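You operate a simulated robot arm through the tools that you are given. There is no shell and no other tool.

Carry out the task below with a simulated robot arm. There is one attempt and no reset: what you move stays moved.

## Task
Shut the dispenser's gate, then tip the yellow tub of pellets into it.
Fine: put the tub back and slide the lid shut. Set down upright: what you pick out.

The check looks at the end state, three seconds after you hand in, the way a careful person would. Anything else that was tipped, shoved, dropped, spilled or broken makes it a failure. A push-on lid holds only when it is set on centred and level and pressed home; a screw cap is set on level and turned clockwise until tight.

## Robot
A 7-joint arm with a two-finger parallel gripper, fixed in place. Base frame: the origin is at the foot of the arm, x ahead of it, y to its left, z up. Readings come in m, rad, newtons and seconds.
With the tool pointing down near the work surface it reaches from about 0.28 to 0.72 m from the base axis. Its first joint turns from -2.897 to 2.897 rad. Payload 1.57 kg.
The TCP is the grasp point between the finger pads, 0.03 m short of the fingertips. In the tool frame z runs along the fingers and y along their closing line. Largest opening 0.08 m; finger width 0.017, thickness 0.012; the body of the gripper, 0.04 by 0.082 m, starts 0.08 m behind the TCP.
Orientation is told as [roll, pitch, yaw] about the base's x, y, z axes, in that order, counted from this pose: with the fingers straight down and closing along the base's y, the tool's x points along the base's -x, its y along +y and its z along -z.

## Interface
- The arm moves only by the tool drive_tool. Its argument "moves" is a list of rows, each an object of numbers (a shift or turn left out is 0, a gripper value left out holds the last): "tx", "ty", "tz": the shift along the tool's x, y, z in m; "rx", "ry", "rz": the turn, a rotation vector about the tool's x, y, z in rad; "fingers": the closure, from 0 (fully open) to 1 (shut). In form: [{"tx": .., "ty": .., "tz": .., "rx": .., "ry": .., "rz": .., "fingers": ..}, ...]. A call has 1 to 20 rows; each row is the pose to reach, as a shift and turn from the pose commanded when the call began, along the tool's axes at that moment. Rows are played at 5 a second. More than 0.05 m and 0.15 rad between two rows, or a gripper value outside its range, and nothing of the call is played. Where a pose cannot be reached the arm comes as near as it can. A force on the tool above 40 N (or 10 N above the force at the start of the call, whichever is more), or a blocked arm, ends the call early, and 0.2 s more pass. Each finger travels about 0.072 m/s and halts on what it meets, pressing with about 32 N; the grip force reading is that of the motor and also rises with nothing between the fingers. The clock runs only during rows and for 0.2 s after the last one: add rows that repeat a pose to give the fingers time. The reply holds the time, the measured pose of the TCP, the force on the tool along the base axes, the opening and the grip force, in the units named above and with some noise, with the torque about the TCP (base axes, N m) and any sound that the robot's microphone picked up.
- Cameras (640 x 400 px; columns grow to the right, rows downward): "scene" is fixed at [0.2193, 0.6487, 1.558]; the picture's right is [-0.84, -0.55, 0.00], its down [-0.23, 0.36, -0.90] and it looks along [0.50, -0.76, -0.43] (base axes); focal length 231 px, centre (320, 200). "wrist" rides on the gripper at [0.072, -0.007, -0.122] in the tool frame; the picture's right is [0.09, 1.00, 0.00], its down [-0.84, 0.08, -0.54] and it looks along [-0.54, 0.05, 0.84] (tool axes); focal length 238 px, centre (320, 200).
- snapshot(camera): a new picture of that camera. The clock stands still meanwhile.
- raise_lower(by): slides the trunk up (or, below 0, down) by that many m; the arm rides with it, the base frame stays. It gives what a move gives, with no picture.
- pixel_to_xyz(camera, pixels): there is no depth. For up to 12 entries [column, row, z] of the newest picture of that camera ("zoom" is the newest enlarged one), the place [x, y] in the base frame at which the ray of that pixel passes the height z, good to about 0.002 m. The clock stands still meanwhile.
- close_up(camera, box): a new picture of the part [left, top, right, bottom] of that camera's present view, enlarged. The clock stands still meanwhile.
- sign_off(): hands the job in; it is judged then, once.

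Unless the task says otherwise, let go and move clear before handing in.

The tools are called after "Call:" as a command line: name --argument value ..., lists and objects as JSON in quotes. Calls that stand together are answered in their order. drive_tool: Moves the arm, as the interface text tells. Its arguments: {"type":"object","properties":{"moves":{"type":"array","items":{"type":"object","properties":{"tx":{"type":"number"},"ty":{"type":"number"},"tz":{"type":"number"},"rx":{"type":"number"},"ry":{"type":"number"},"rz":{"type":"number"},"fingers":{"type":"number"}}}}},"required":["moves"]} The other tools are called the same way: raise_lower (by) slides the trunk up or down; snapshot (camera) takes a picture; pixel_to_xyz (camera, pixels) gives the place at which the rays of pixels pass given heights; close_up (camera, box) takes an enlarged picture of a part of a camera's view; sign_off () hands the job in.

At the start:

```text
time_s: 0.0
eef_pos: [0.292, 0.2856, 1.4683]
ee_rot: [0.001, -0.001, 0.001]
ft_force: [-0.2, 0.2, -0.1]
wrist_torque: [-0.01, 0.02, -0.01]
opening: 0.0802
grip_force: 0.1
trunk travel left (down, up): [-0.425, 0.055]
```

scene: 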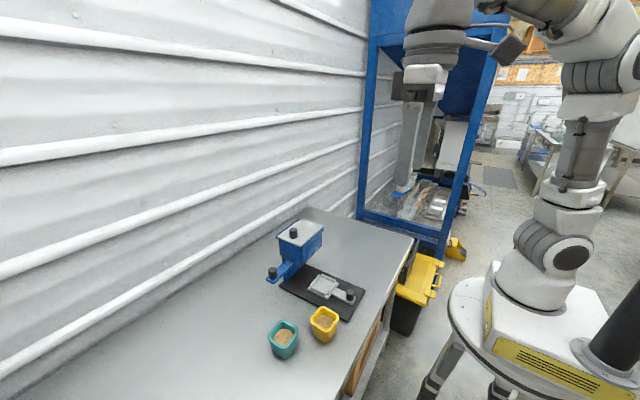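
wrist: 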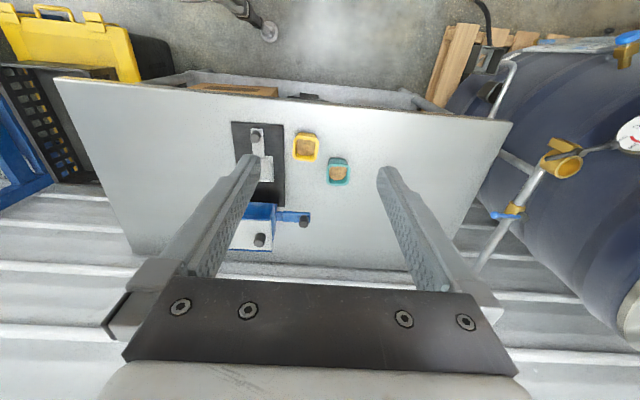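

The scene picture shows a blue dispenser near (297,245), a yellow tub at (323,323) and a teal tub at (283,338). I'll take close-ups to understand the gate and the lid.

Call:
close_up --camera "scene" --box '[240, 200, 400, 370]'

Call:
close_up --camera "wrist" --box '[200, 100, 380, 270]'

```text
2.35 times, centred on (320, 285) of scene
```

zoom: 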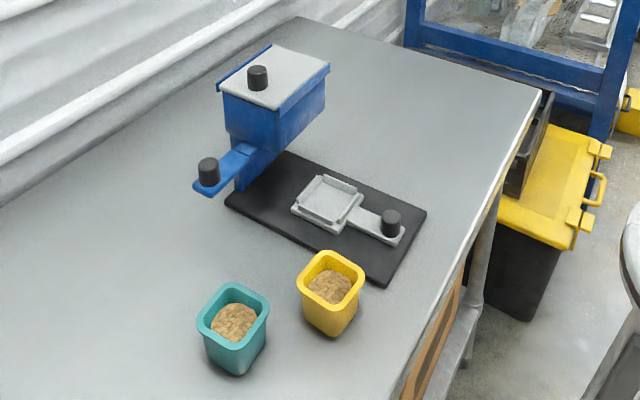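

```text
2.35 times, centred on (290, 185) of wrist
```

zoom: 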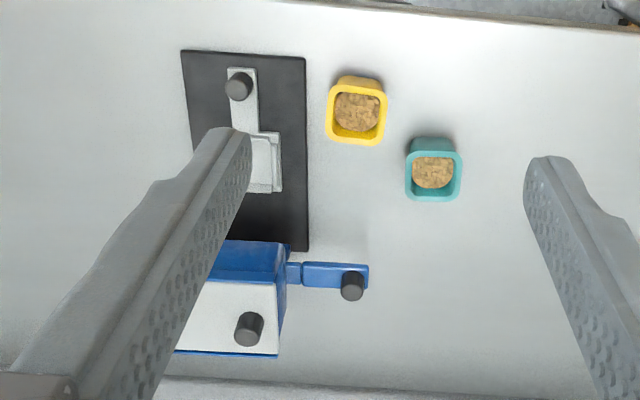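

The dispenser has a blue slide gate sticking out towards +y with a black knob, and a white lid with its own knob. I'll triangulate heights from the two cameras.

Call:
pixel_to_xyz --camera "scene" --pixels '[[272.3, 269, 0.6], [272.3, 269, 0.8], [272.3, 269, 1.0], [293.4, 230, 0.6], [293.4, 230, 0.8], [293.4, 230, 1.0], [349.5, 290.5, 0.6], [349.5, 290.5, 0.8], [349.5, 290.5, 1.0], [364, 291, 0.6], [364, 291, 0.8], [364, 291, 1.0]]'

Call:
pixel_to_xyz --camera "wrist" --pixels '[[303.6, 223, 0.6], [303.6, 223, 0.8], [303.6, 223, 1.0], [258.5, 243, 0.6], [258.5, 243, 0.8], [258.5, 243, 1.0], [255, 138, 0.6], [255, 138, 0.8], [255, 138, 1.0], [232.5, 122, 0.6], [232.5, 122, 0.8], [232.5, 122, 1.0]]'

```text
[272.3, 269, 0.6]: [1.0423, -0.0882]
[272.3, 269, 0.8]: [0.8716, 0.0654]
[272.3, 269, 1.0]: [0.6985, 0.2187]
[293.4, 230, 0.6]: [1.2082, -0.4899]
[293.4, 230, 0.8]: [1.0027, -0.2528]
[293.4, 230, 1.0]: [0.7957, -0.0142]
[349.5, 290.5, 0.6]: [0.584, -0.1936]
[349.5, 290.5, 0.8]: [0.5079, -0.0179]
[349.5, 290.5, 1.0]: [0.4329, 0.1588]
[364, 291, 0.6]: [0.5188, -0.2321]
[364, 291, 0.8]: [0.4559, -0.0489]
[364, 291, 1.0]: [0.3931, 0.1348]
```

```text
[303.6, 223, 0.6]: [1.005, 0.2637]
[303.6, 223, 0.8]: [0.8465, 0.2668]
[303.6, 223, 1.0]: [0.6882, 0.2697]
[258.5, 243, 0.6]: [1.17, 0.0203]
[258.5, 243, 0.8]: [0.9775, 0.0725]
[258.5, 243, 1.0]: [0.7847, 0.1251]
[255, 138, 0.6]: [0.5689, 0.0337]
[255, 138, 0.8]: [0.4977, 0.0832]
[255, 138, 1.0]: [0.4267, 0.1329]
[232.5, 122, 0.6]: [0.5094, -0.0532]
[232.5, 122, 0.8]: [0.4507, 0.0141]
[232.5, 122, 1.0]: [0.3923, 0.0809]
```

Triangulation gives the gate knob at about (0.637, 0.271, 1.07), the lid knob at about (0.64, 0.165, 1.15) and the table at about z = 0.90. I'll move the arm closer for a better view from above.

Call:
drive_tool --moves '[{"tx": -0.03, "ty": -0.012, "tz": 0.02}, {"tx": -0.06, "ty": -0.024, "tz": 0.04}, {"tx": -0.09, "ty": -0.036, "tz": 0.06}, {"tx": -0.12, "ty": -0.048, "tz": 0.08}, {"tx": -0.15, "ty": -0.06, "tz": 0.1}, {"tx": -0.15, "ty": -0.06, "tz": 0.1}]'

Call:
snapshot --camera "wrist"

```text
time_s: 1.4
eef_pos: [0.4414, 0.2242, 1.367]
ee_rot: [0.001, -0.001, 0.0]
ft_force: [-0.2, 0.3, -0.2]
wrist_torque: [0.02, 0.02, -0.01]
opening: 0.0804
grip_force: 0.1
trunk travel left (down, up): [-0.425, 0.055]
```

```text
taken
```

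wrist: 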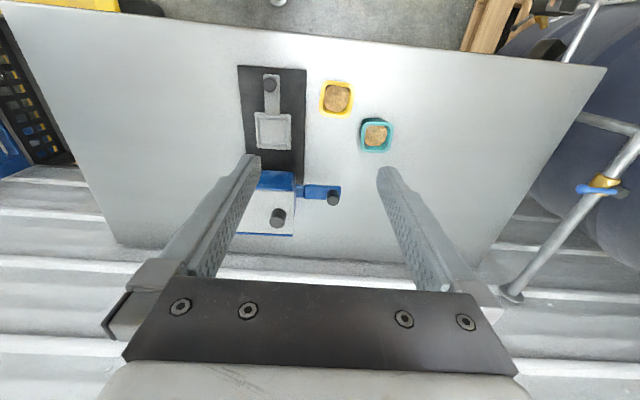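

The dispenser, at columns 240-340 and rows 170-235, is partly behind the left finger. I'll shift to y≈0.17 and lower a little to see the lid clearly.

Call:
drive_tool --moves '[{"tx": 0.01, "ty": -0.03, "tz": 0.02}, {"tx": 0.02, "ty": -0.06, "tz": 0.04}, {"tx": 0.02, "ty": -0.075, "tz": 0.05}, {"tx": 0.02, "ty": -0.075, "tz": 0.05}]'

Call:
snapshot --camera "wrist"

Call:
close_up --camera "wrist" --box '[220, 60, 440, 260]'

```text
time_s: 2.4
eef_pos: [0.4208, 0.1484, 1.3189]
ee_rot: [0.002, 0.0, 0.0]
ft_force: [-0.3, -0.6, 0.5]
wrist_torque: [0.01, -0.01, 0.0]
opening: 0.0799
grip_force: 0.0
trunk travel left (down, up): [-0.425, 0.055]
```

```text
taken
```

wrist: 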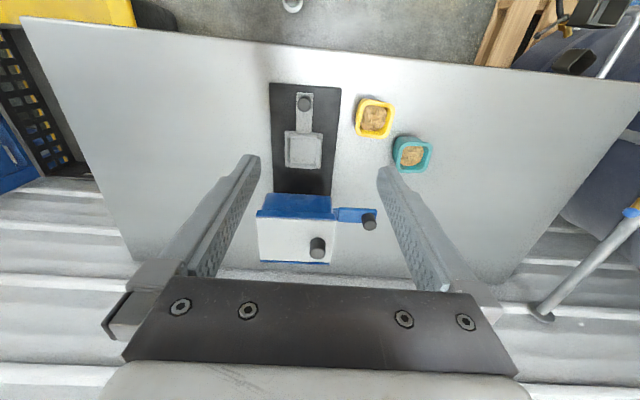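

```text
2.00 times, centred on (330, 160) of wrist
```

zoom: 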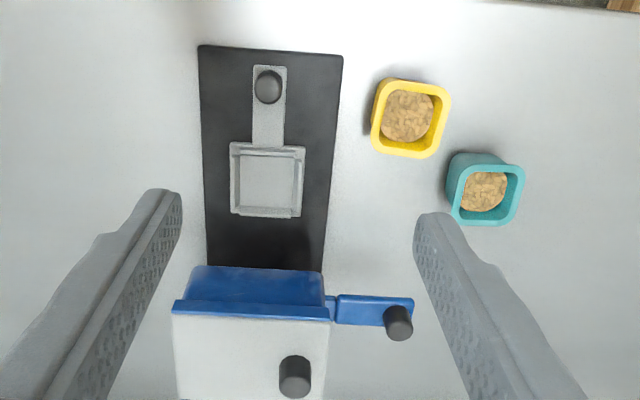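

The lid's knob sits near the +y end of the lid, with blue rails running along y. I'll enlarge the hopper from both cameras before choosing directions.

Call:
close_up --camera "scene" --box '[260, 205, 340, 300]'

Call:
close_up --camera "wrist" --box '[240, 180, 400, 280]'

```text
4.21 times, centred on (300, 252) of scene
```

zoom: 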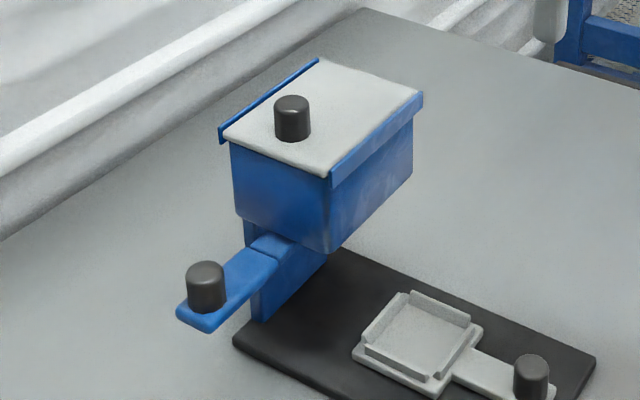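

```text
4.00 times, centred on (320, 230) of wrist
```

zoom: 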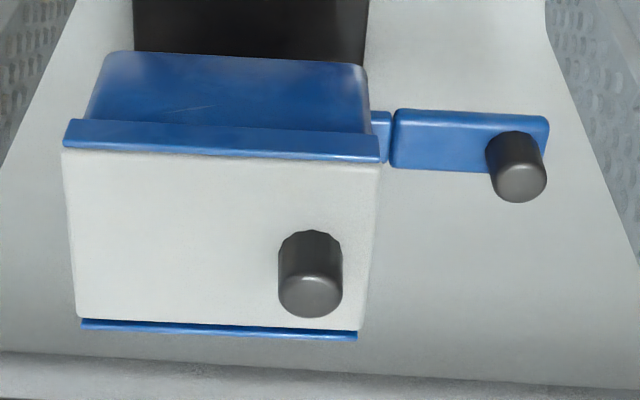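

The gate handle and lid both look like y-direction slides. I'll get numbers for the rims, lid corners and tubs at candidate heights.

Call:
pixel_to_xyz --camera "wrist" --pixels '[[375.5, 119.5, 0.94], [375.5, 119.5, 0.98], [412, 155, 0.94], [412, 155, 0.98], [335, 220.5, 1.12], [330.5, 262, 1.12], [255.5, 218, 1.12], [258.75, 259.5, 1.12], [317.5, 251, 1.15], [369.5, 222, 1.07], [304.5, 103, 0.96], [335, 85, 0.91]]'

Call:
pixel_to_xyz --camera "scene" --pixels '[[325.1, 317.8, 0.94], [325.1, 317.8, 0.98], [283.6, 332.7, 0.94], [283.6, 332.7, 0.98], [277, 238, 1.1], [277, 238, 1.13], [302.5, 246.5, 1.1], [302.5, 246.5, 1.13]]'

```text
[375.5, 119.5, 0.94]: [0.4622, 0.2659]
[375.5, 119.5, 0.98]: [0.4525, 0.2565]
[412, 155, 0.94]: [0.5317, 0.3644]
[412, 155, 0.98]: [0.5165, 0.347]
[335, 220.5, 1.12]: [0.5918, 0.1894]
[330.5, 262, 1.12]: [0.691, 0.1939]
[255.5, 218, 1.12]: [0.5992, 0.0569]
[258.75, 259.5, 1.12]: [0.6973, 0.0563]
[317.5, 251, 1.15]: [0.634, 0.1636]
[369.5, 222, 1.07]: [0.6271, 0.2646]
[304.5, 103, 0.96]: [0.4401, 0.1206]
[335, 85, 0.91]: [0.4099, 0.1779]
```

```text
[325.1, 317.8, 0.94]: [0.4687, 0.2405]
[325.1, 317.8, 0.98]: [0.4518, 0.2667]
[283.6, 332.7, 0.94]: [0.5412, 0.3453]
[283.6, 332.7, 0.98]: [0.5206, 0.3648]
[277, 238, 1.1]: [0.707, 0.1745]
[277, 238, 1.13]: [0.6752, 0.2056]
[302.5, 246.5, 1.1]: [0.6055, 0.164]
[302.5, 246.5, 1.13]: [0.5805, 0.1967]
```

Lid spans x 0.59–0.69, y 0.057–0.19 at z≈1.12; yellow tub rim centre is (0.456, 0.26, 0.966). I want a nearer look at the gate's neck before pushing, so I'll lower to about (0.45, 0.22, 1.21).

Call:
drive_tool --moves '[{"tx": 0, "ty": 0.03, "tz": 0.03}, {"tx": -0.01, "ty": 0.06, "tz": 0.06}, {"tx": -0.03, "ty": 0.07, "tz": 0.1}, {"tx": -0.03, "ty": 0.07, "tz": 0.11}, {"tx": -0.03, "ty": 0.07, "tz": 0.11}]'

Call:
snapshot --camera "wrist"

Call:
close_up --camera "wrist" --box '[240, 130, 400, 230]'

```text
time_s: 3.6
eef_pos: [0.452, 0.2203, 1.2065]
ee_rot: [0.0, -0.002, 0.001]
ft_force: [-0.7, 0.1, 0.0]
wrist_torque: [-0.01, -0.02, 0.02]
opening: 0.0799
grip_force: 0.0
trunk travel left (down, up): [-0.425, 0.055]
```

```text
taken
```

wrist: 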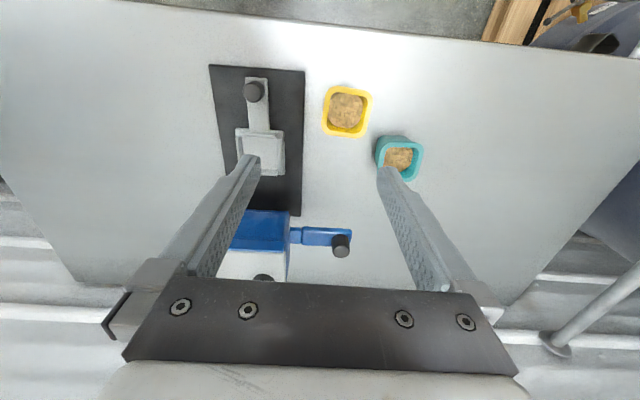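

```text
4.00 times, centred on (320, 180) of wrist
```

zoom: 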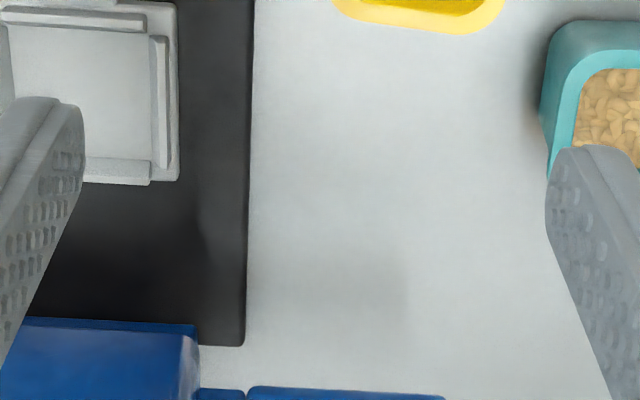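

The gate handle is at columns 300–350, rows 228–248; I'll enlarge exactly there.

Call:
close_up --camera "wrist" --box '[250, 200, 370, 275]'

Call:
pixel_to_xyz --camera "wrist" --pixels '[[340, 240, 1.07], [302, 237, 1.04], [290, 237, 1.04], [351, 235, 1.04], [351, 247, 1.04], [350, 229, 1.04], [333, 25, 0.9], [255, 65, 0.9]]'

```text
5.33 times, centred on (310, 238) of wrist
```

zoom: 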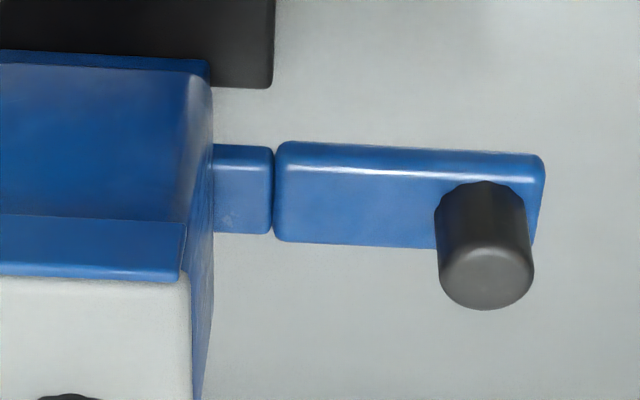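

```text
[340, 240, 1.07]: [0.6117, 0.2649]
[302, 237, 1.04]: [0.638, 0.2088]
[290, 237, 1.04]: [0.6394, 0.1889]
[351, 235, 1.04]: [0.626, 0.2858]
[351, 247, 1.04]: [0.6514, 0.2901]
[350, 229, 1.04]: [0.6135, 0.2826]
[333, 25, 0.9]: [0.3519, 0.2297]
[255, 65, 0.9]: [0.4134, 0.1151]
```

The enlarged view shows about 2 cm of narrower neck (y≈0.189–0.208) between the body and the handle, so the gate is pulled out. I'll close the fingers and come down outside the handle's end (y≈0.286) so I can push it towards -y.

Call:
drive_tool --moves '[{"ty": 0.03, "fingers": 1}, {"tx": -0.03, "ty": 0.06, "fingers": 1}, {"tx": -0.06, "ty": 0.09, "fingers": 1}, {"tx": -0.1, "ty": 0.097, "fingers": 1}, {"tx": -0.14, "ty": 0.097, "fingers": 1}, {"tx": -0.18, "ty": 0.097, "fingers": 1}, {"tx": -0.18, "ty": 0.097, "fingers": 1}, {"tx": -0.18, "ty": 0.097, "tz": 0.04, "fingers": 1}, {"tx": -0.18, "ty": 0.097, "tz": 0.08, "fingers": 1}, {"tx": -0.18, "ty": 0.097, "tz": 0.08, "fingers": 1}]'

Call:
snapshot --camera "wrist"

Call:
close_up --camera "scene" --box '[220, 180, 380, 300]'

```text
time_s: 5.8
eef_pos: [0.6296, 0.3152, 1.1282]
ee_rot: [-0.002, -0.001, -0.001]
ft_force: [-0.4, -0.1, -0.9]
wrist_torque: [0.01, 0.03, 0.0]
opening: 0.0
grip_force: 21.1
out of reach, approached as far as the arm can: row 6, 7
trunk travel left (down, up): [-0.425, 0.055]
```

```text
taken
```

wrist: 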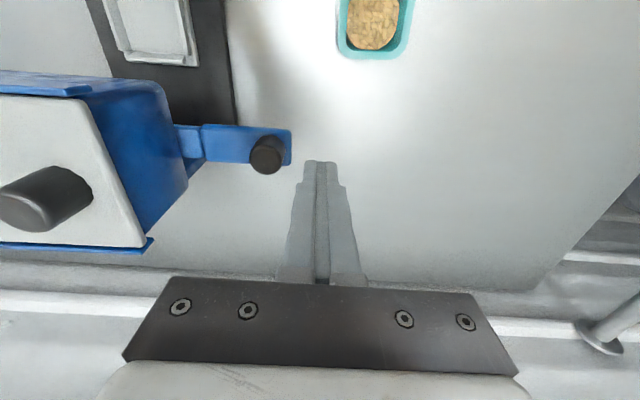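

```text
3.33 times, centred on (300, 240) of scene
```

zoom: 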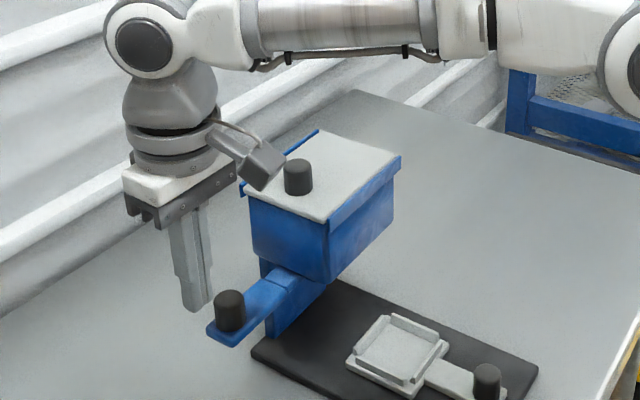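

The fingers now hang just outside the handle, whose end is at (291,150) in the wrist view. I'll check its position at this closer range.

Call:
pixel_to_xyz --camera "wrist" --pixels '[[291, 132, 1.04], [291, 160, 1.04], [267, 154, 1.07], [202, 125, 1.04], [320, 165, 1.098]]'

Call:
drive_tool --moves '[{"tz": 0.03}, {"tz": 0.068}, {"tz": 0.068}]'

Call:
snapshot --camera "wrist"

Call:
close_up --camera "scene" --box '[220, 200, 380, 300]'

```text
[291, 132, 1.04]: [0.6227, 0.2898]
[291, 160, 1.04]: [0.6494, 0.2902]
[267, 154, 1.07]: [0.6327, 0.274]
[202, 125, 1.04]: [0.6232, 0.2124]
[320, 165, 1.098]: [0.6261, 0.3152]
```

```text
time_s: 6.6
eef_pos: [0.6295, 0.3168, 1.0592]
ee_rot: [0.001, -0.001, 0.0]
ft_force: [-0.7, -0.9, 0.2]
wrist_torque: [-0.02, -0.01, 0.02]
opening: 0.0
grip_force: 21.7
trunk travel left (down, up): [-0.425, 0.055]
```

```text
taken
```

wrist: 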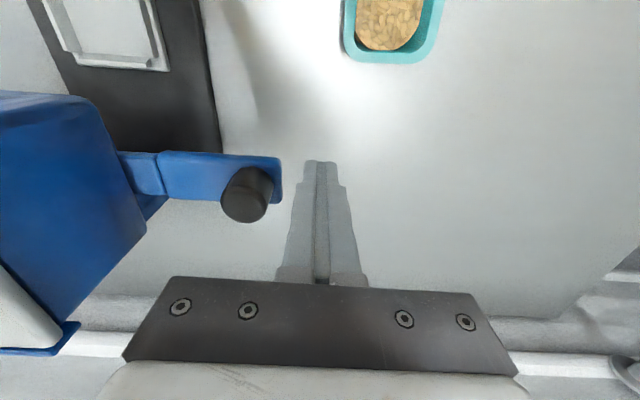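

```text
4.00 times, centred on (300, 250) of scene
```

zoom: 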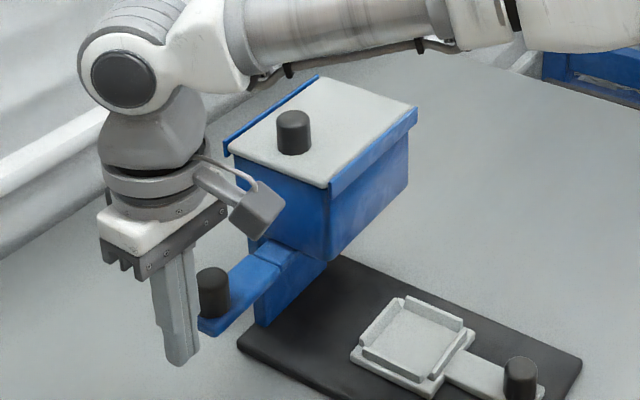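

The fingertips are level with the handle, which spans x 0.622–0.650 with its end at y≈0.290. I'll push in -y in small steps and watch the force.

Call:
drive_tool --moves '[{"tx": -0.006, "ty": -0.006}, {"tx": -0.006, "ty": -0.012}, {"tx": -0.006, "ty": -0.016}, {"tx": -0.006, "ty": -0.02}, {"tx": -0.006, "ty": -0.024}, {"tx": -0.006, "ty": -0.028}, {"tx": -0.006, "ty": -0.031}, {"tx": -0.006, "ty": -0.031}]'

Call:
snapshot --camera "wrist"

```text
time_s: 8.4
eef_pos: [0.6376, 0.2849, 1.0595]
ee_rot: [-0.001, 0.001, 0.0]
ft_force: [0.1, 1.0, -0.1]
wrist_torque: [-0.02, 0.04, 0.03]
opening: 0.0
grip_force: 21.1
trunk travel left (down, up): [-0.425, 0.055]
```

```text
taken
```

wrist: 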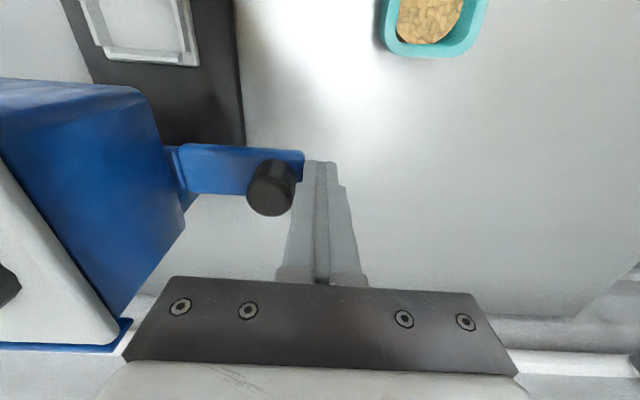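

The neck has shrunk to about columns 165–180 and the force is small, so the gate is moving. I'll keep pushing until it meets its stop.

Call:
drive_tool --moves '[{"ty": -0.003}, {"ty": -0.006}, {"ty": -0.009}, {"ty": -0.012}, {"ty": -0.015}, {"ty": -0.018}, {"ty": -0.021}, {"ty": -0.024}]'

Call:
snapshot --camera "wrist"

Call:
close_up --camera "scene" --box '[220, 200, 380, 300]'

```text
time_s: 10.2
eef_pos: [0.6358, 0.2649, 1.06]
ee_rot: [0.002, -0.002, 0.0]
ft_force: [5.7, 17.8, -0.4]
wrist_torque: [0.28, -0.21, 0.16]
opening: 0.0
grip_force: 20.6
trunk travel left (down, up): [-0.425, 0.055]
```

```text
taken
```

wrist: 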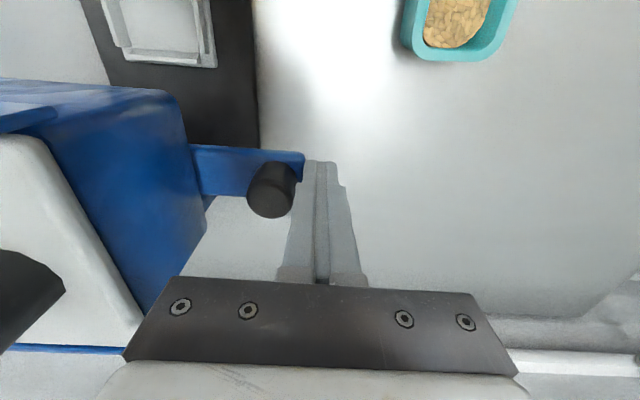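

```text
4.00 times, centred on (300, 250) of scene
```

zoom: 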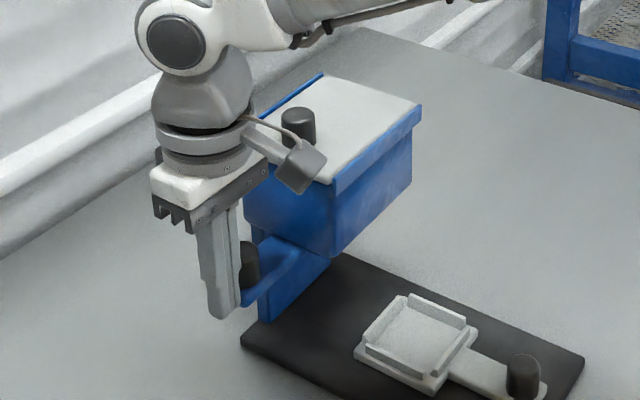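

Force rose to 18 N along y with the arm lagging about 4 mm, which looks like the stop. I'll press slightly more to confirm, then back off.

Call:
drive_tool --moves '[{"ty": -0.003}, {"ty": -0.005}, {"ty": -0.005}]'

Call:
drive_tool --moves '[{"ty": 0.01}, {"ty": 0.03}, {"ty": 0.05}, {"ty": 0.05}]'

Call:
snapshot --camera "wrist"

Call:
close_up --camera "scene" --box '[220, 200, 380, 300]'

```text
time_s: 11.0
eef_pos: [0.6365, 0.255, 1.0591]
ee_rot: [-0.002, 0.003, -0.002]
ft_force: [1.1, 2.5, -1.1]
wrist_torque: [0.06, -0.02, 0.06]
opening: 0.0002
grip_force: 21.5
trunk travel left (down, up): [-0.425, 0.055]
```

```text
time_s: 12.0
eef_pos: [0.6367, 0.3054, 1.0591]
ee_rot: [0.001, 0.001, -0.001]
ft_force: [-0.2, 0.1, 0.7]
wrist_torque: [0.0, 0.0, 0.02]
opening: 0.0
grip_force: 21.9
trunk travel left (down, up): [-0.425, 0.055]
```

```text
taken
```

wrist: 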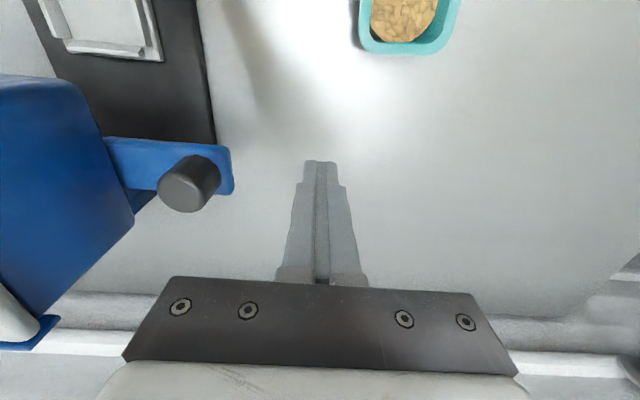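

```text
4.00 times, centred on (300, 250) of scene
```

zoom: 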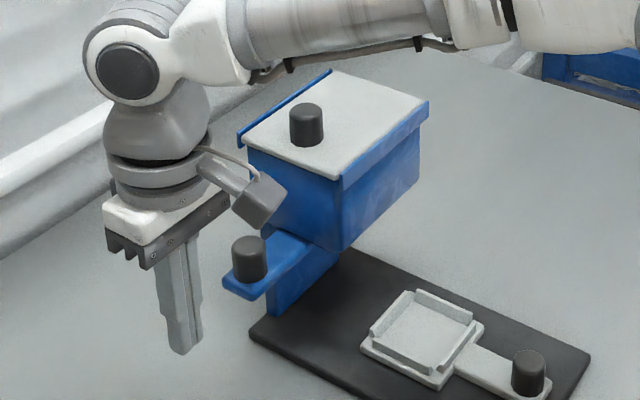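

The force fell while the tool moved 10 mm further, and the base plate's corner in the scene crop went from (237,348) to (250,335). So that extra press slid the whole dispenser slightly. I'll return to the earlier viewing pose (0.452, 0.220, 1.207) and measure how far it moved, so I can correct it.

Call:
drive_tool --moves '[{"tz": -0.05}, {"tz": -0.1}, {"tz": -0.148}, {"tx": 0.045, "ty": -0.02, "tz": -0.148}, {"tx": 0.09, "ty": -0.04, "tz": -0.148}, {"tx": 0.135, "ty": -0.06, "tz": -0.148}, {"tx": 0.1845, "ty": -0.085, "tz": -0.148, "fingers": 0}, {"tx": 0.1845, "ty": -0.085, "tz": -0.148, "fingers": 0}, {"tx": 0.1845, "ty": -0.085, "tz": -0.148, "fingers": 0}]'

Call:
snapshot --camera "wrist"

Call:
snapshot --camera "scene"

Call:
close_up --camera "wrist" --box '[200, 50, 360, 150]'

Call:
close_up --camera "scene" --box '[240, 200, 400, 370]'

```text
refused: row 7 steps farther than a row can; nothing moved
```

```text
taken
```

wrist: 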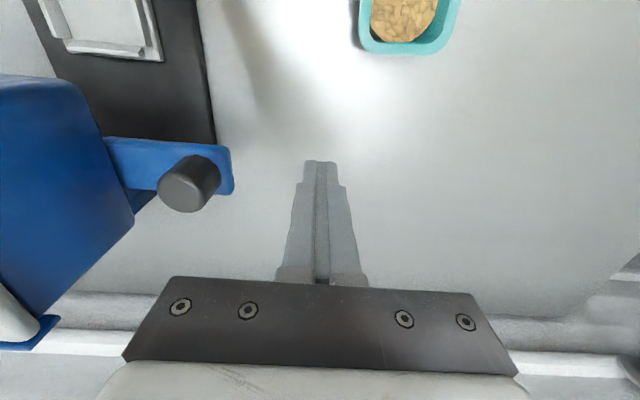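

```text
taken
```

scene: 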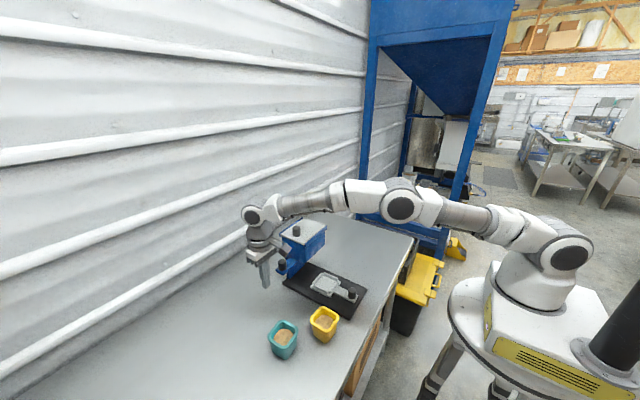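

```text
4.00 times, centred on (280, 100) of wrist
```

zoom: 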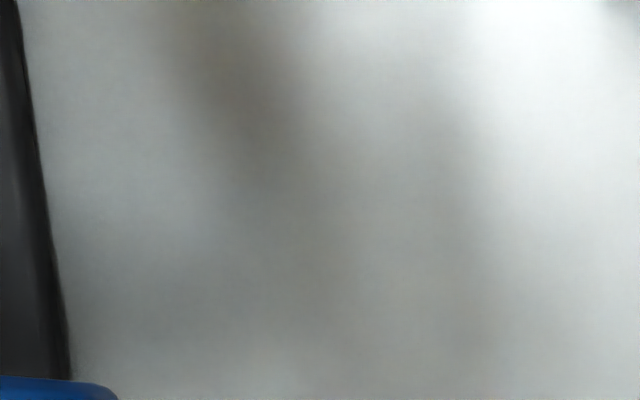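

```text
2.35 times, centred on (320, 285) of scene
```

zoom: 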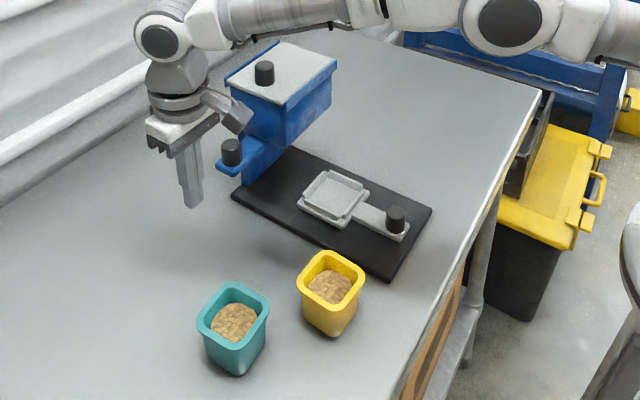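

That call was refused for an oversized step, so nothing moved. The scene crop confirms that the plate's corner moved from about (226,202) to (232,195). I'll repeat the move with smaller steps.

Call:
drive_tool --moves '[{"tz": -0.05}, {"tz": -0.1}, {"tz": -0.147}, {"tx": 0.04, "ty": -0.02, "tz": -0.147}, {"tx": 0.08, "ty": -0.04, "tz": -0.147}, {"tx": 0.12, "ty": -0.06, "tz": -0.147}, {"tx": 0.155, "ty": -0.075, "tz": -0.147, "fingers": 0}, {"tx": 0.1845, "ty": -0.085, "tz": -0.147, "fingers": 0}, {"tx": 0.1845, "ty": -0.085, "tz": -0.147, "fingers": 0}, {"tx": 0.1845, "ty": -0.085, "tz": -0.147, "fingers": 0}, {"tx": 0.1845, "ty": -0.085, "tz": -0.147, "fingers": 0}]'

Call:
snapshot --camera "wrist"

Call:
close_up --camera "wrist" --box '[250, 200, 370, 275]'

Call:
close_up --camera "wrist" --box '[240, 130, 400, 230]'

```text
time_s: 14.4
eef_pos: [0.605, 0.2985, 1.2637]
ee_rot: [0.001, 0.001, -0.001]
ft_force: [0.1, -0.2, 0.8]
wrist_torque: [0.01, 0.0, 0.0]
opening: 0.0803
grip_force: 0.0
out of reach, approached as far as the arm can: row 3, 4, 5, 6, 7, 8, 9, 10, 11
trunk travel left (down, up): [-0.425, 0.055]
```

```text
taken
```

wrist: 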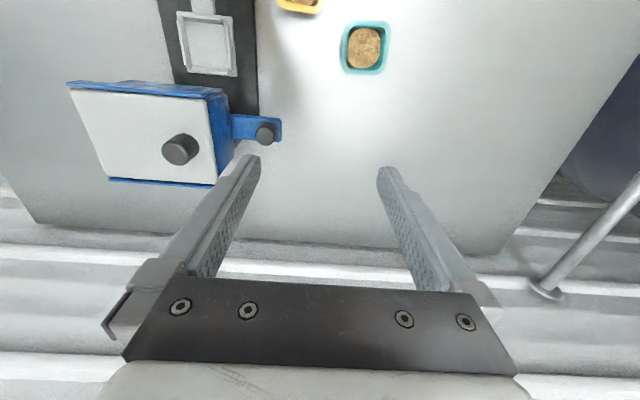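

```text
5.33 times, centred on (310, 238) of wrist
```

zoom: 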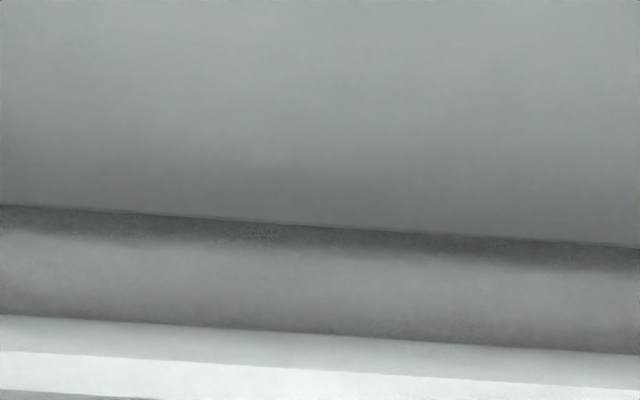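

```text
4.00 times, centred on (320, 180) of wrist
```

zoom: 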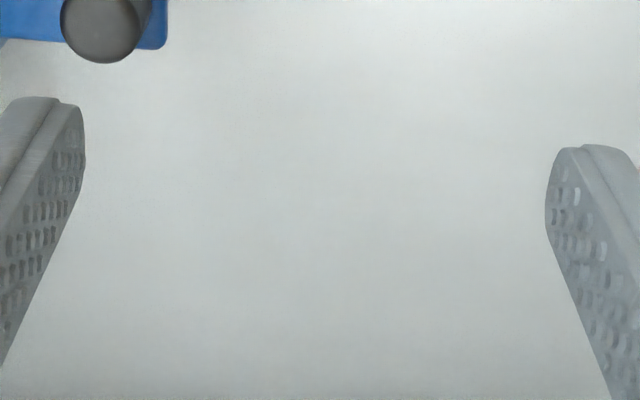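

The arm stalled short, at (0.605, 0.2985, 1.264), because row 3 was out of reach. From here I'll retract to the viewing pose.

Call:
drive_tool --moves '[{"tx": 0.04, "ty": -0.015}, {"tx": 0.08, "ty": -0.03, "tz": 0.015}, {"tx": 0.12, "ty": -0.05, "tz": 0.03}, {"tx": 0.153, "ty": -0.065, "tz": 0.045}, {"tx": 0.153, "ty": -0.078, "tz": 0.057}, {"tx": 0.153, "ty": -0.078, "tz": 0.057}]'

Call:
snapshot --camera "wrist"

Call:
close_up --camera "wrist" --box '[250, 200, 370, 275]'

Call:
close_up --camera "wrist" --box '[240, 130, 400, 230]'

```text
time_s: 15.8
eef_pos: [0.6005, 0.2992, 1.2737]
ee_rot: [-0.001, 0.002, 0.001]
ft_force: [-0.1, -0.6, -0.8]
wrist_torque: [-0.01, 0.0, -0.02]
opening: 0.0801
grip_force: 0.0
out of reach, approached as far as the arm can: row 1, 2, 3, 4, 5, 6
trunk travel left (down, up): [-0.425, 0.055]
```

```text
taken
```

wrist: 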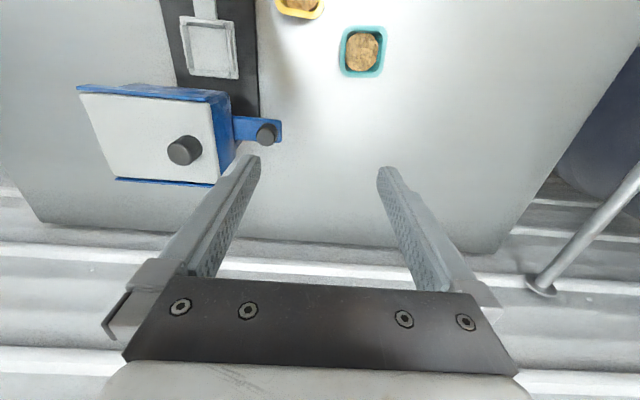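

```text
5.33 times, centred on (310, 238) of wrist
```

zoom: 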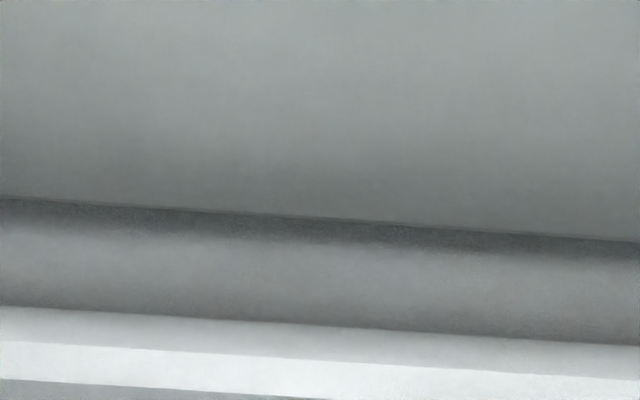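

```text
4.00 times, centred on (320, 180) of wrist
```

zoom: 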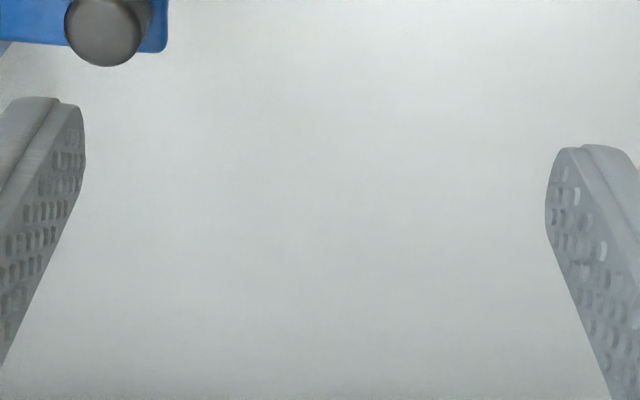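

The arm is barely moving, apparently at a stretched posture limit. I'll go straight down to z≈1.15, where it moved freely, and then retract.

Call:
drive_tool --moves '[{"tz": 0.04}, {"tz": 0.08}, {"tz": 0.12}, {"tz": 0.12}]'

```text
time_s: 16.8
eef_pos: [0.6289, 0.3177, 1.1602]
ee_rot: [-0.001, 0.003, 0.001]
ft_force: [-0.4, 0.9, -0.8]
wrist_torque: [0.03, 0.02, -0.02]
opening: 0.0799
grip_force: 0.1
out of reach, approached as far as the arm can: row 1, 2, 3, 4
trunk travel left (down, up): [-0.425, 0.055]
```

The readings suggest the arm is fully stretched, sliding on a sphere about the shoulder. I'll go down further, where it has slack, and then pull inward.

Call:
drive_tool --moves '[{"tz": 0.03}, {"tz": 0.06}, {"tz": 0.09}, {"tz": 0.09}]'

```text
time_s: 17.8
eef_pos: [0.6413, 0.322, 1.0681]
ee_rot: [-0.001, 0.0, 0.0]
ft_force: [-0.9, 0.1, 0.2]
wrist_torque: [0.02, -0.01, 0.02]
opening: 0.0801
grip_force: 0.0
out of reach, approached as far as the arm can: row 1, 2, 3, 4
trunk travel left (down, up): [-0.425, 0.055]
```

The tool is at r≈0.718, still stretched. I'll test a small retract at this height.

Call:
drive_tool --moves '[{"tx": 0.01}, {"tx": 0.02}, {"tx": 0.03}, {"tx": 0.03}]'

```text
time_s: 18.8
eef_pos: [0.6338, 0.3354, 1.069]
ee_rot: [0.001, 0.002, -0.001]
ft_force: [0.1, 0.6, 0.3]
wrist_torque: [-0.02, 0.01, -0.02]
opening: 0.08
grip_force: 0.1
out of reach, approached as far as the arm can: row 1, 2, 3, 4
trunk travel left (down, up): [-0.425, 0.055]
```

A retract only slides the tool sideways, so the elbow seems caught on the over-extended side. I'll stretch outward slightly into free space to bring it through full extension, then pull inward.

Call:
drive_tool --moves '[{"tx": -0.02, "ty": 0.01}, {"tx": -0.04, "ty": 0.02}, {"tx": -0.05, "ty": 0.027}]'

```text
time_s: 19.6
eef_pos: [0.636, 0.3358, 1.0678]
ee_rot: [0.0, -0.002, 0.0]
ft_force: [0.0, 0.2, -0.8]
wrist_torque: [-0.02, -0.04, 0.02]
opening: 0.08
grip_force: 0.0
out of reach, approached as far as the arm can: row 1, 2, 3
trunk travel left (down, up): [-0.425, 0.055]
```

Reach is capped at about r = 0.719. Next I'll try a purely radial inward pull in larger steps.

Call:
drive_tool --moves '[{"tx": 0.043, "ty": -0.022}, {"tx": 0.086, "ty": -0.044}, {"tx": 0.086, "ty": -0.044}]'

```text
time_s: 20.4
eef_pos: [0.6339, 0.3347, 1.0751]
ee_rot: [-0.002, 0.002, 0.0]
ft_force: [-0.4, 0.3, 0.9]
wrist_torque: [0.03, -0.02, 0.0]
opening: 0.0798
grip_force: 0.1
out of reach, approached as far as the arm can: row 1, 2, 3
trunk travel left (down, up): [-0.425, 0.055]
```

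Still stuck on the same sphere. I'll command a much larger outward stretch, where physical motion is only millimetres, so the elbow passes full extension, and then pull inward and down.

Call:
drive_tool --moves '[{"tx": -0.04, "ty": 0.02}, {"tx": -0.08, "ty": 0.04}, {"tx": -0.12, "ty": 0.06}, {"tx": -0.16, "ty": 0.08}, {"tx": -0.2, "ty": 0.1}, {"tx": -0.2, "ty": 0.1}]'

Call:
drive_tool --moves '[{"tx": 0.043, "ty": -0.022, "tz": 0.01}, {"tx": 0.086, "ty": -0.044, "tz": 0.02}, {"tx": 0.086, "ty": -0.044, "tz": 0.02}]'

Call:
snapshot --camera "scene"

```text
time_s: 21.8
eef_pos: [0.6375, 0.3332, 1.0677]
ee_rot: [0.0, 0.0, 0.001]
ft_force: [0.3, 0.1, 0.0]
wrist_torque: [-0.04, -0.01, -0.02]
opening: 0.0798
grip_force: 0.0
out of reach, approached as far as the arm can: row 1, 2, 3, 4, 5, 6
trunk travel left (down, up): [-0.425, 0.055]
```

```text
time_s: 22.6
eef_pos: [0.6368, 0.3326, 1.0549]
ee_rot: [0.001, 0.001, 0.0]
ft_force: [0.1, 0.7, -0.4]
wrist_torque: [-0.02, 0.01, 0.04]
opening: 0.0801
grip_force: 0.1
out of reach, approached as far as the arm can: row 1, 2, 3
trunk travel left (down, up): [-0.425, 0.055]
```

```text
taken
```

scene: 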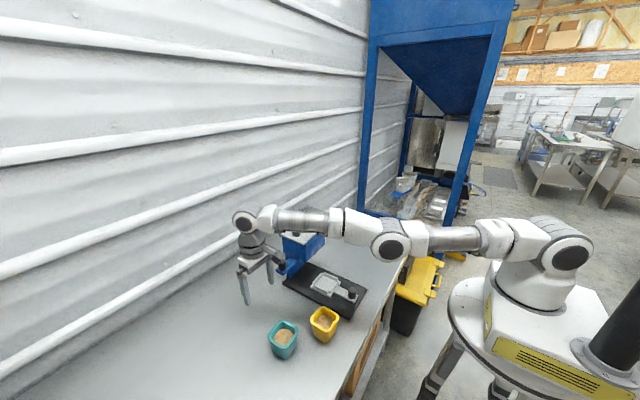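

The scene picture shows the elbow at (390,245), below the shoulder–wrist line, whereas before it was above it. So it did flip to the wrong side. I'll straighten outward, sweep downward in the clear space so the elbow bends the right way, then come inward.

Call:
drive_tool --moves '[{"tx": -0.027, "ty": 0.014}, {"tx": -0.04, "ty": 0.02}, {"tx": -0.04, "ty": 0.02, "tz": 0.03}, {"tx": -0.03, "ty": 0.015, "tz": 0.06}, {"tx": -0.01, "ty": 0.005, "tz": 0.08}, {"tx": 0.02, "ty": -0.01, "tz": 0.08}, {"tx": 0.05, "ty": -0.02, "tz": 0.08}, {"tx": 0.05, "ty": -0.02, "tz": 0.08}]'

Call:
snapshot --camera "scene"

```text
time_s: 24.4
eef_pos: [0.6334, 0.3368, 0.9705]
ee_rot: [0.001, 0.002, -0.001]
ft_force: [-0.4, 0.3, 0.8]
wrist_torque: [0.01, 0.03, 0.03]
opening: 0.0795
grip_force: 0.1
out of reach, approached as far as the arm can: row 1, 2, 3, 4, 5, 6, 7, 8
trunk travel left (down, up): [-0.425, 0.055]
```

```text
taken
```

scene: 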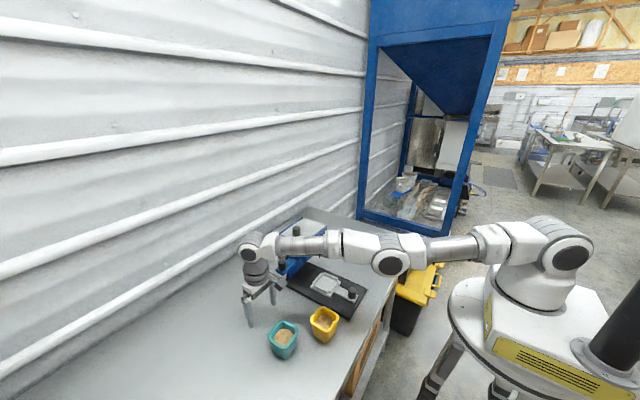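

The elbow at (390,262) is still on the low side. I'll go back up to z≈1.05, so the tips are above the tubs, and try an outward nudge of a different size followed by a small inward move.

Call:
drive_tool --moves '[{"tz": -0.04}, {"tz": -0.08}, {"tx": -0.004, "ty": 0.002, "tz": -0.08}, {"tx": -0.008, "ty": 0.004, "tz": -0.08}, {"tx": 0.025, "ty": -0.012, "tz": -0.08}, {"tx": 0.025, "ty": -0.012, "tz": -0.08}]'

Call:
drive_tool --moves '[{"tx": -0.044, "ty": 0.022}, {"tx": -0.006, "ty": 0.003}, {"tx": 0.025, "ty": -0.012}, {"tx": 0.025, "ty": -0.012}]'

Call:
drive_tool --moves '[{"tx": -0.044, "ty": 0.022}, {"tx": -0.088, "ty": 0.044}, {"tx": -0.044, "ty": 0.022}, {"tx": 0.0, "ty": 0.0}, {"tx": 0.03, "ty": -0.015}, {"tx": 0.03, "ty": -0.015}]'

```text
time_s: 25.8
eef_pos: [0.6072, 0.3226, 1.049]
ee_rot: [0.002, -0.001, 0.001]
ft_force: [-0.3, -0.5, 0.5]
wrist_torque: [0.0, -0.01, 0.01]
opening: 0.0801
grip_force: 0.1
out of reach, approached as far as the arm can: row 4
trunk travel left (down, up): [-0.425, 0.055]
```

```text
time_s: 26.8
eef_pos: [0.5811, 0.3119, 1.049]
ee_rot: [0.0, 0.0, -0.001]
ft_force: [-0.3, -0.1, 0.7]
wrist_torque: [-0.01, -0.03, -0.01]
opening: 0.0801
grip_force: 0.0
out of reach, approached as far as the arm can: row 1
trunk travel left (down, up): [-0.425, 0.055]
```

```text
time_s: 28.2
eef_pos: [0.5539, 0.2963, 1.0491]
ee_rot: [0.001, 0.0, 0.0]
ft_force: [-0.4, -0.3, 0.2]
wrist_torque: [-0.02, 0.0, -0.02]
opening: 0.0799
grip_force: 0.1
out of reach, approached as far as the arm can: row 2
trunk travel left (down, up): [-0.425, 0.055]
```

The arm is free again, at (0.554, 0.296, 1.049). I'll go to the earlier viewing pose to measure the dispenser's shift.

Call:
drive_tool --moves '[{"tx": 0.02, "tz": -0.04}, {"tx": 0.04, "tz": -0.08}, {"tx": 0.06, "ty": -0.02, "tz": -0.12}, {"tx": 0.08, "ty": -0.05, "tz": -0.15}, {"tx": 0.102, "ty": -0.076, "tz": -0.1574}, {"tx": 0.102, "ty": -0.076, "tz": -0.1574}]'

Call:
snapshot --camera "wrist"

Call:
close_up --camera "wrist" --box '[250, 200, 370, 275]'

Call:
close_up --camera "wrist" --box '[240, 130, 400, 230]'

Call:
close_up --camera "scene" --box '[240, 200, 400, 370]'

```text
time_s: 29.6
eef_pos: [0.4516, 0.2207, 1.2037]
ee_rot: [0.001, -0.001, -0.001]
ft_force: [-0.2, -0.1, 0.8]
wrist_torque: [0.0, 0.0, 0.0]
opening: 0.0798
grip_force: 0.0
trunk travel left (down, up): [-0.425, 0.055]
```

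```text
taken
```

wrist: 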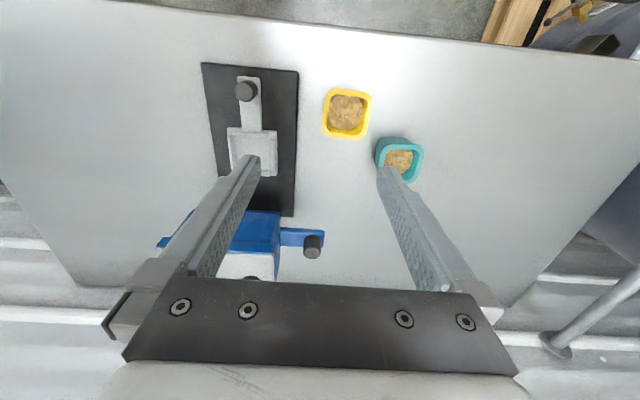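

```text
5.33 times, centred on (310, 238) of wrist
```

zoom: 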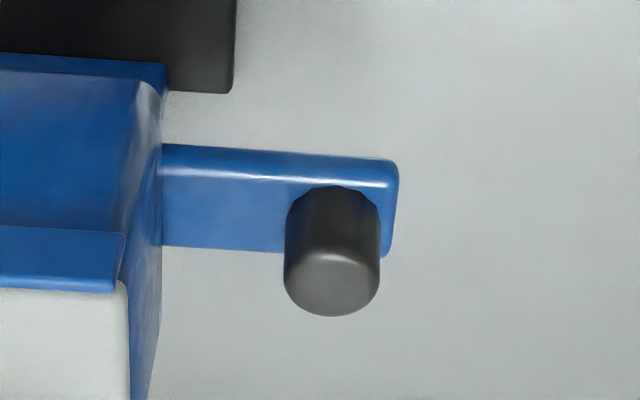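

```text
4.00 times, centred on (320, 180) of wrist
```

zoom: 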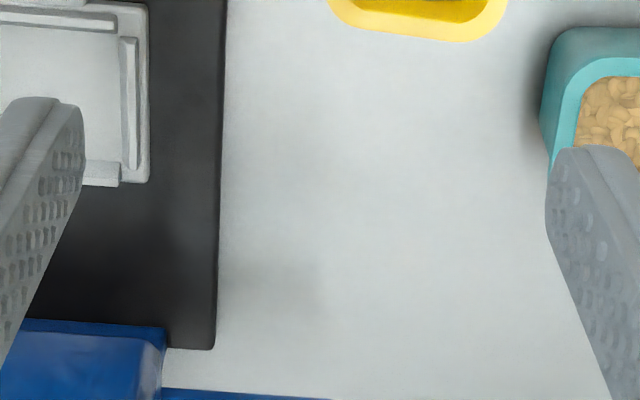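

```text
2.35 times, centred on (320, 285) of scene
```

zoom: 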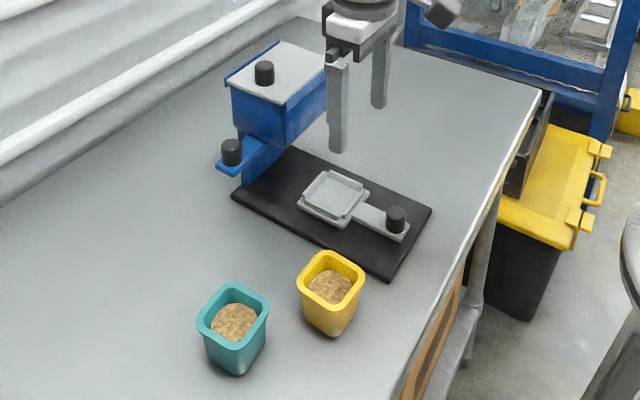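

Comparing views, the plate's inner corner moved from (246,345) to (215,349) in the 4× crop. That is about 1.4 cm towards -y with almost no turn, while the tubs are unmoved. I'll measure it precisely and look at the dispenser's -y side so I can push it back.

Call:
pixel_to_xyz --camera "wrist" --pixels '[[299, 71, 0.91], [202, 63, 0.91], [293.7, 217, 0.91], [305, 71, 0.91], [301.5, 216.2, 0.91], [312, 251, 1.07], [324, 235, 1.04]]'

Call:
drive_tool --moves '[{"ty": -0.045}, {"ty": -0.09}, {"ty": -0.135}, {"ty": -0.17}, {"ty": -0.2}, {"ty": -0.2}]'

Call:
snapshot --camera "wrist"

```text
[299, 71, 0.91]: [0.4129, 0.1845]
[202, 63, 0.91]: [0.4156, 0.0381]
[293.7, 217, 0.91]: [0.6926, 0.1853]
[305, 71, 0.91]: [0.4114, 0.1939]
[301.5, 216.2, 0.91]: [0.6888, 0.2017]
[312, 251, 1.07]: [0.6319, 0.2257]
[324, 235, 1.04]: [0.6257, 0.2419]
```

```text
time_s: 31.0
eef_pos: [0.4495, 0.02, 1.2051]
ee_rot: [0.0, 0.0, -0.002]
ft_force: [-0.3, 0.5, -0.2]
wrist_torque: [0.01, 0.01, -0.01]
opening: 0.0797
grip_force: 0.1
trunk travel left (down, up): [-0.425, 0.055]
```

```text
taken
```

wrist: 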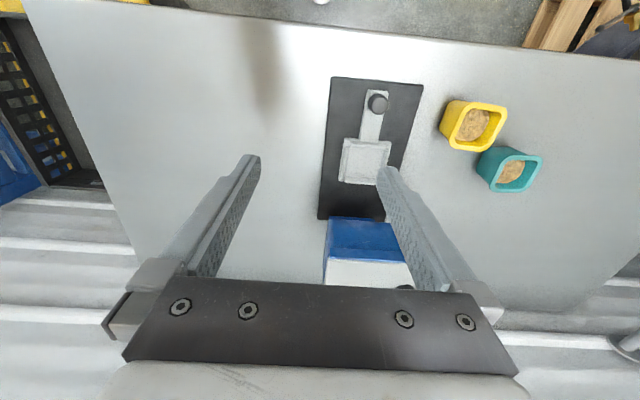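

The plate's near corner moved -9 mm and its far corner -16 mm in y. Before pushing back I'll turn the wrist camera to look along +y at the dispenser's -y side.

Call:
drive_tool --moves '[{"tx": -0.012, "ty": -0.02, "rz": -0.143}, {"tx": -0.024, "ty": -0.04, "rz": -0.286}, {"tx": -0.036, "ty": -0.06, "rz": -0.428}, {"tx": -0.048, "ty": -0.08, "rz": -0.571}, {"tx": -0.06, "ty": -0.1, "rz": -0.714}, {"tx": -0.072, "ty": -0.115, "rz": -0.857}, {"tx": -0.085, "ty": -0.13, "rz": -1.0}, {"tx": -0.1, "ty": -0.145, "rz": -1.142}, {"tx": -0.115, "ty": -0.16, "rz": -1.285}, {"tx": -0.13, "ty": -0.16, "tz": 0.02, "rz": -1.428}, {"tx": -0.13, "ty": -0.16, "tz": 0.055, "rz": -1.571}, {"tx": -0.13, "ty": -0.16, "tz": 0.055, "rz": -1.571}]'

Call:
snapshot --camera "wrist"

Call:
snapshot --camera "scene"

```text
time_s: 33.6
eef_pos: [0.5819, -0.1378, 1.1499]
ee_rot: [-0.002, 0.0, 1.573]
ft_force: [0.1, -0.8, -0.2]
wrist_torque: [-0.01, 0.02, -0.03]
opening: 0.0799
grip_force: 0.0
trunk travel left (down, up): [-0.425, 0.055]
```

```text
taken
```

wrist: 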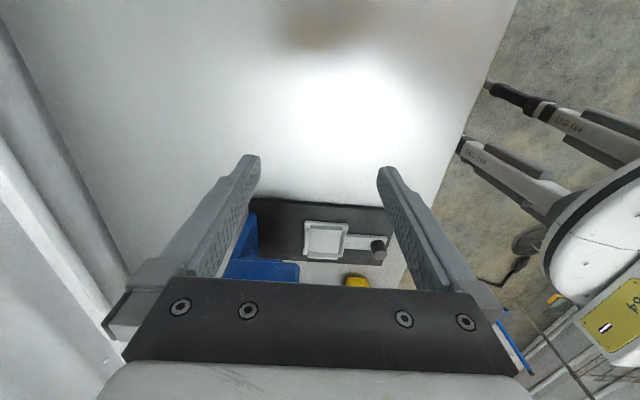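

```text
taken
```

scene: 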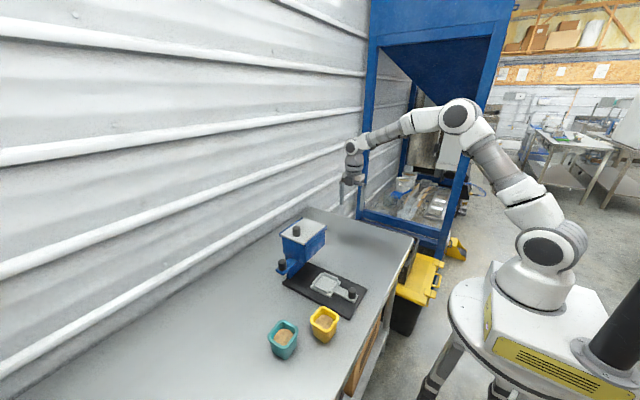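

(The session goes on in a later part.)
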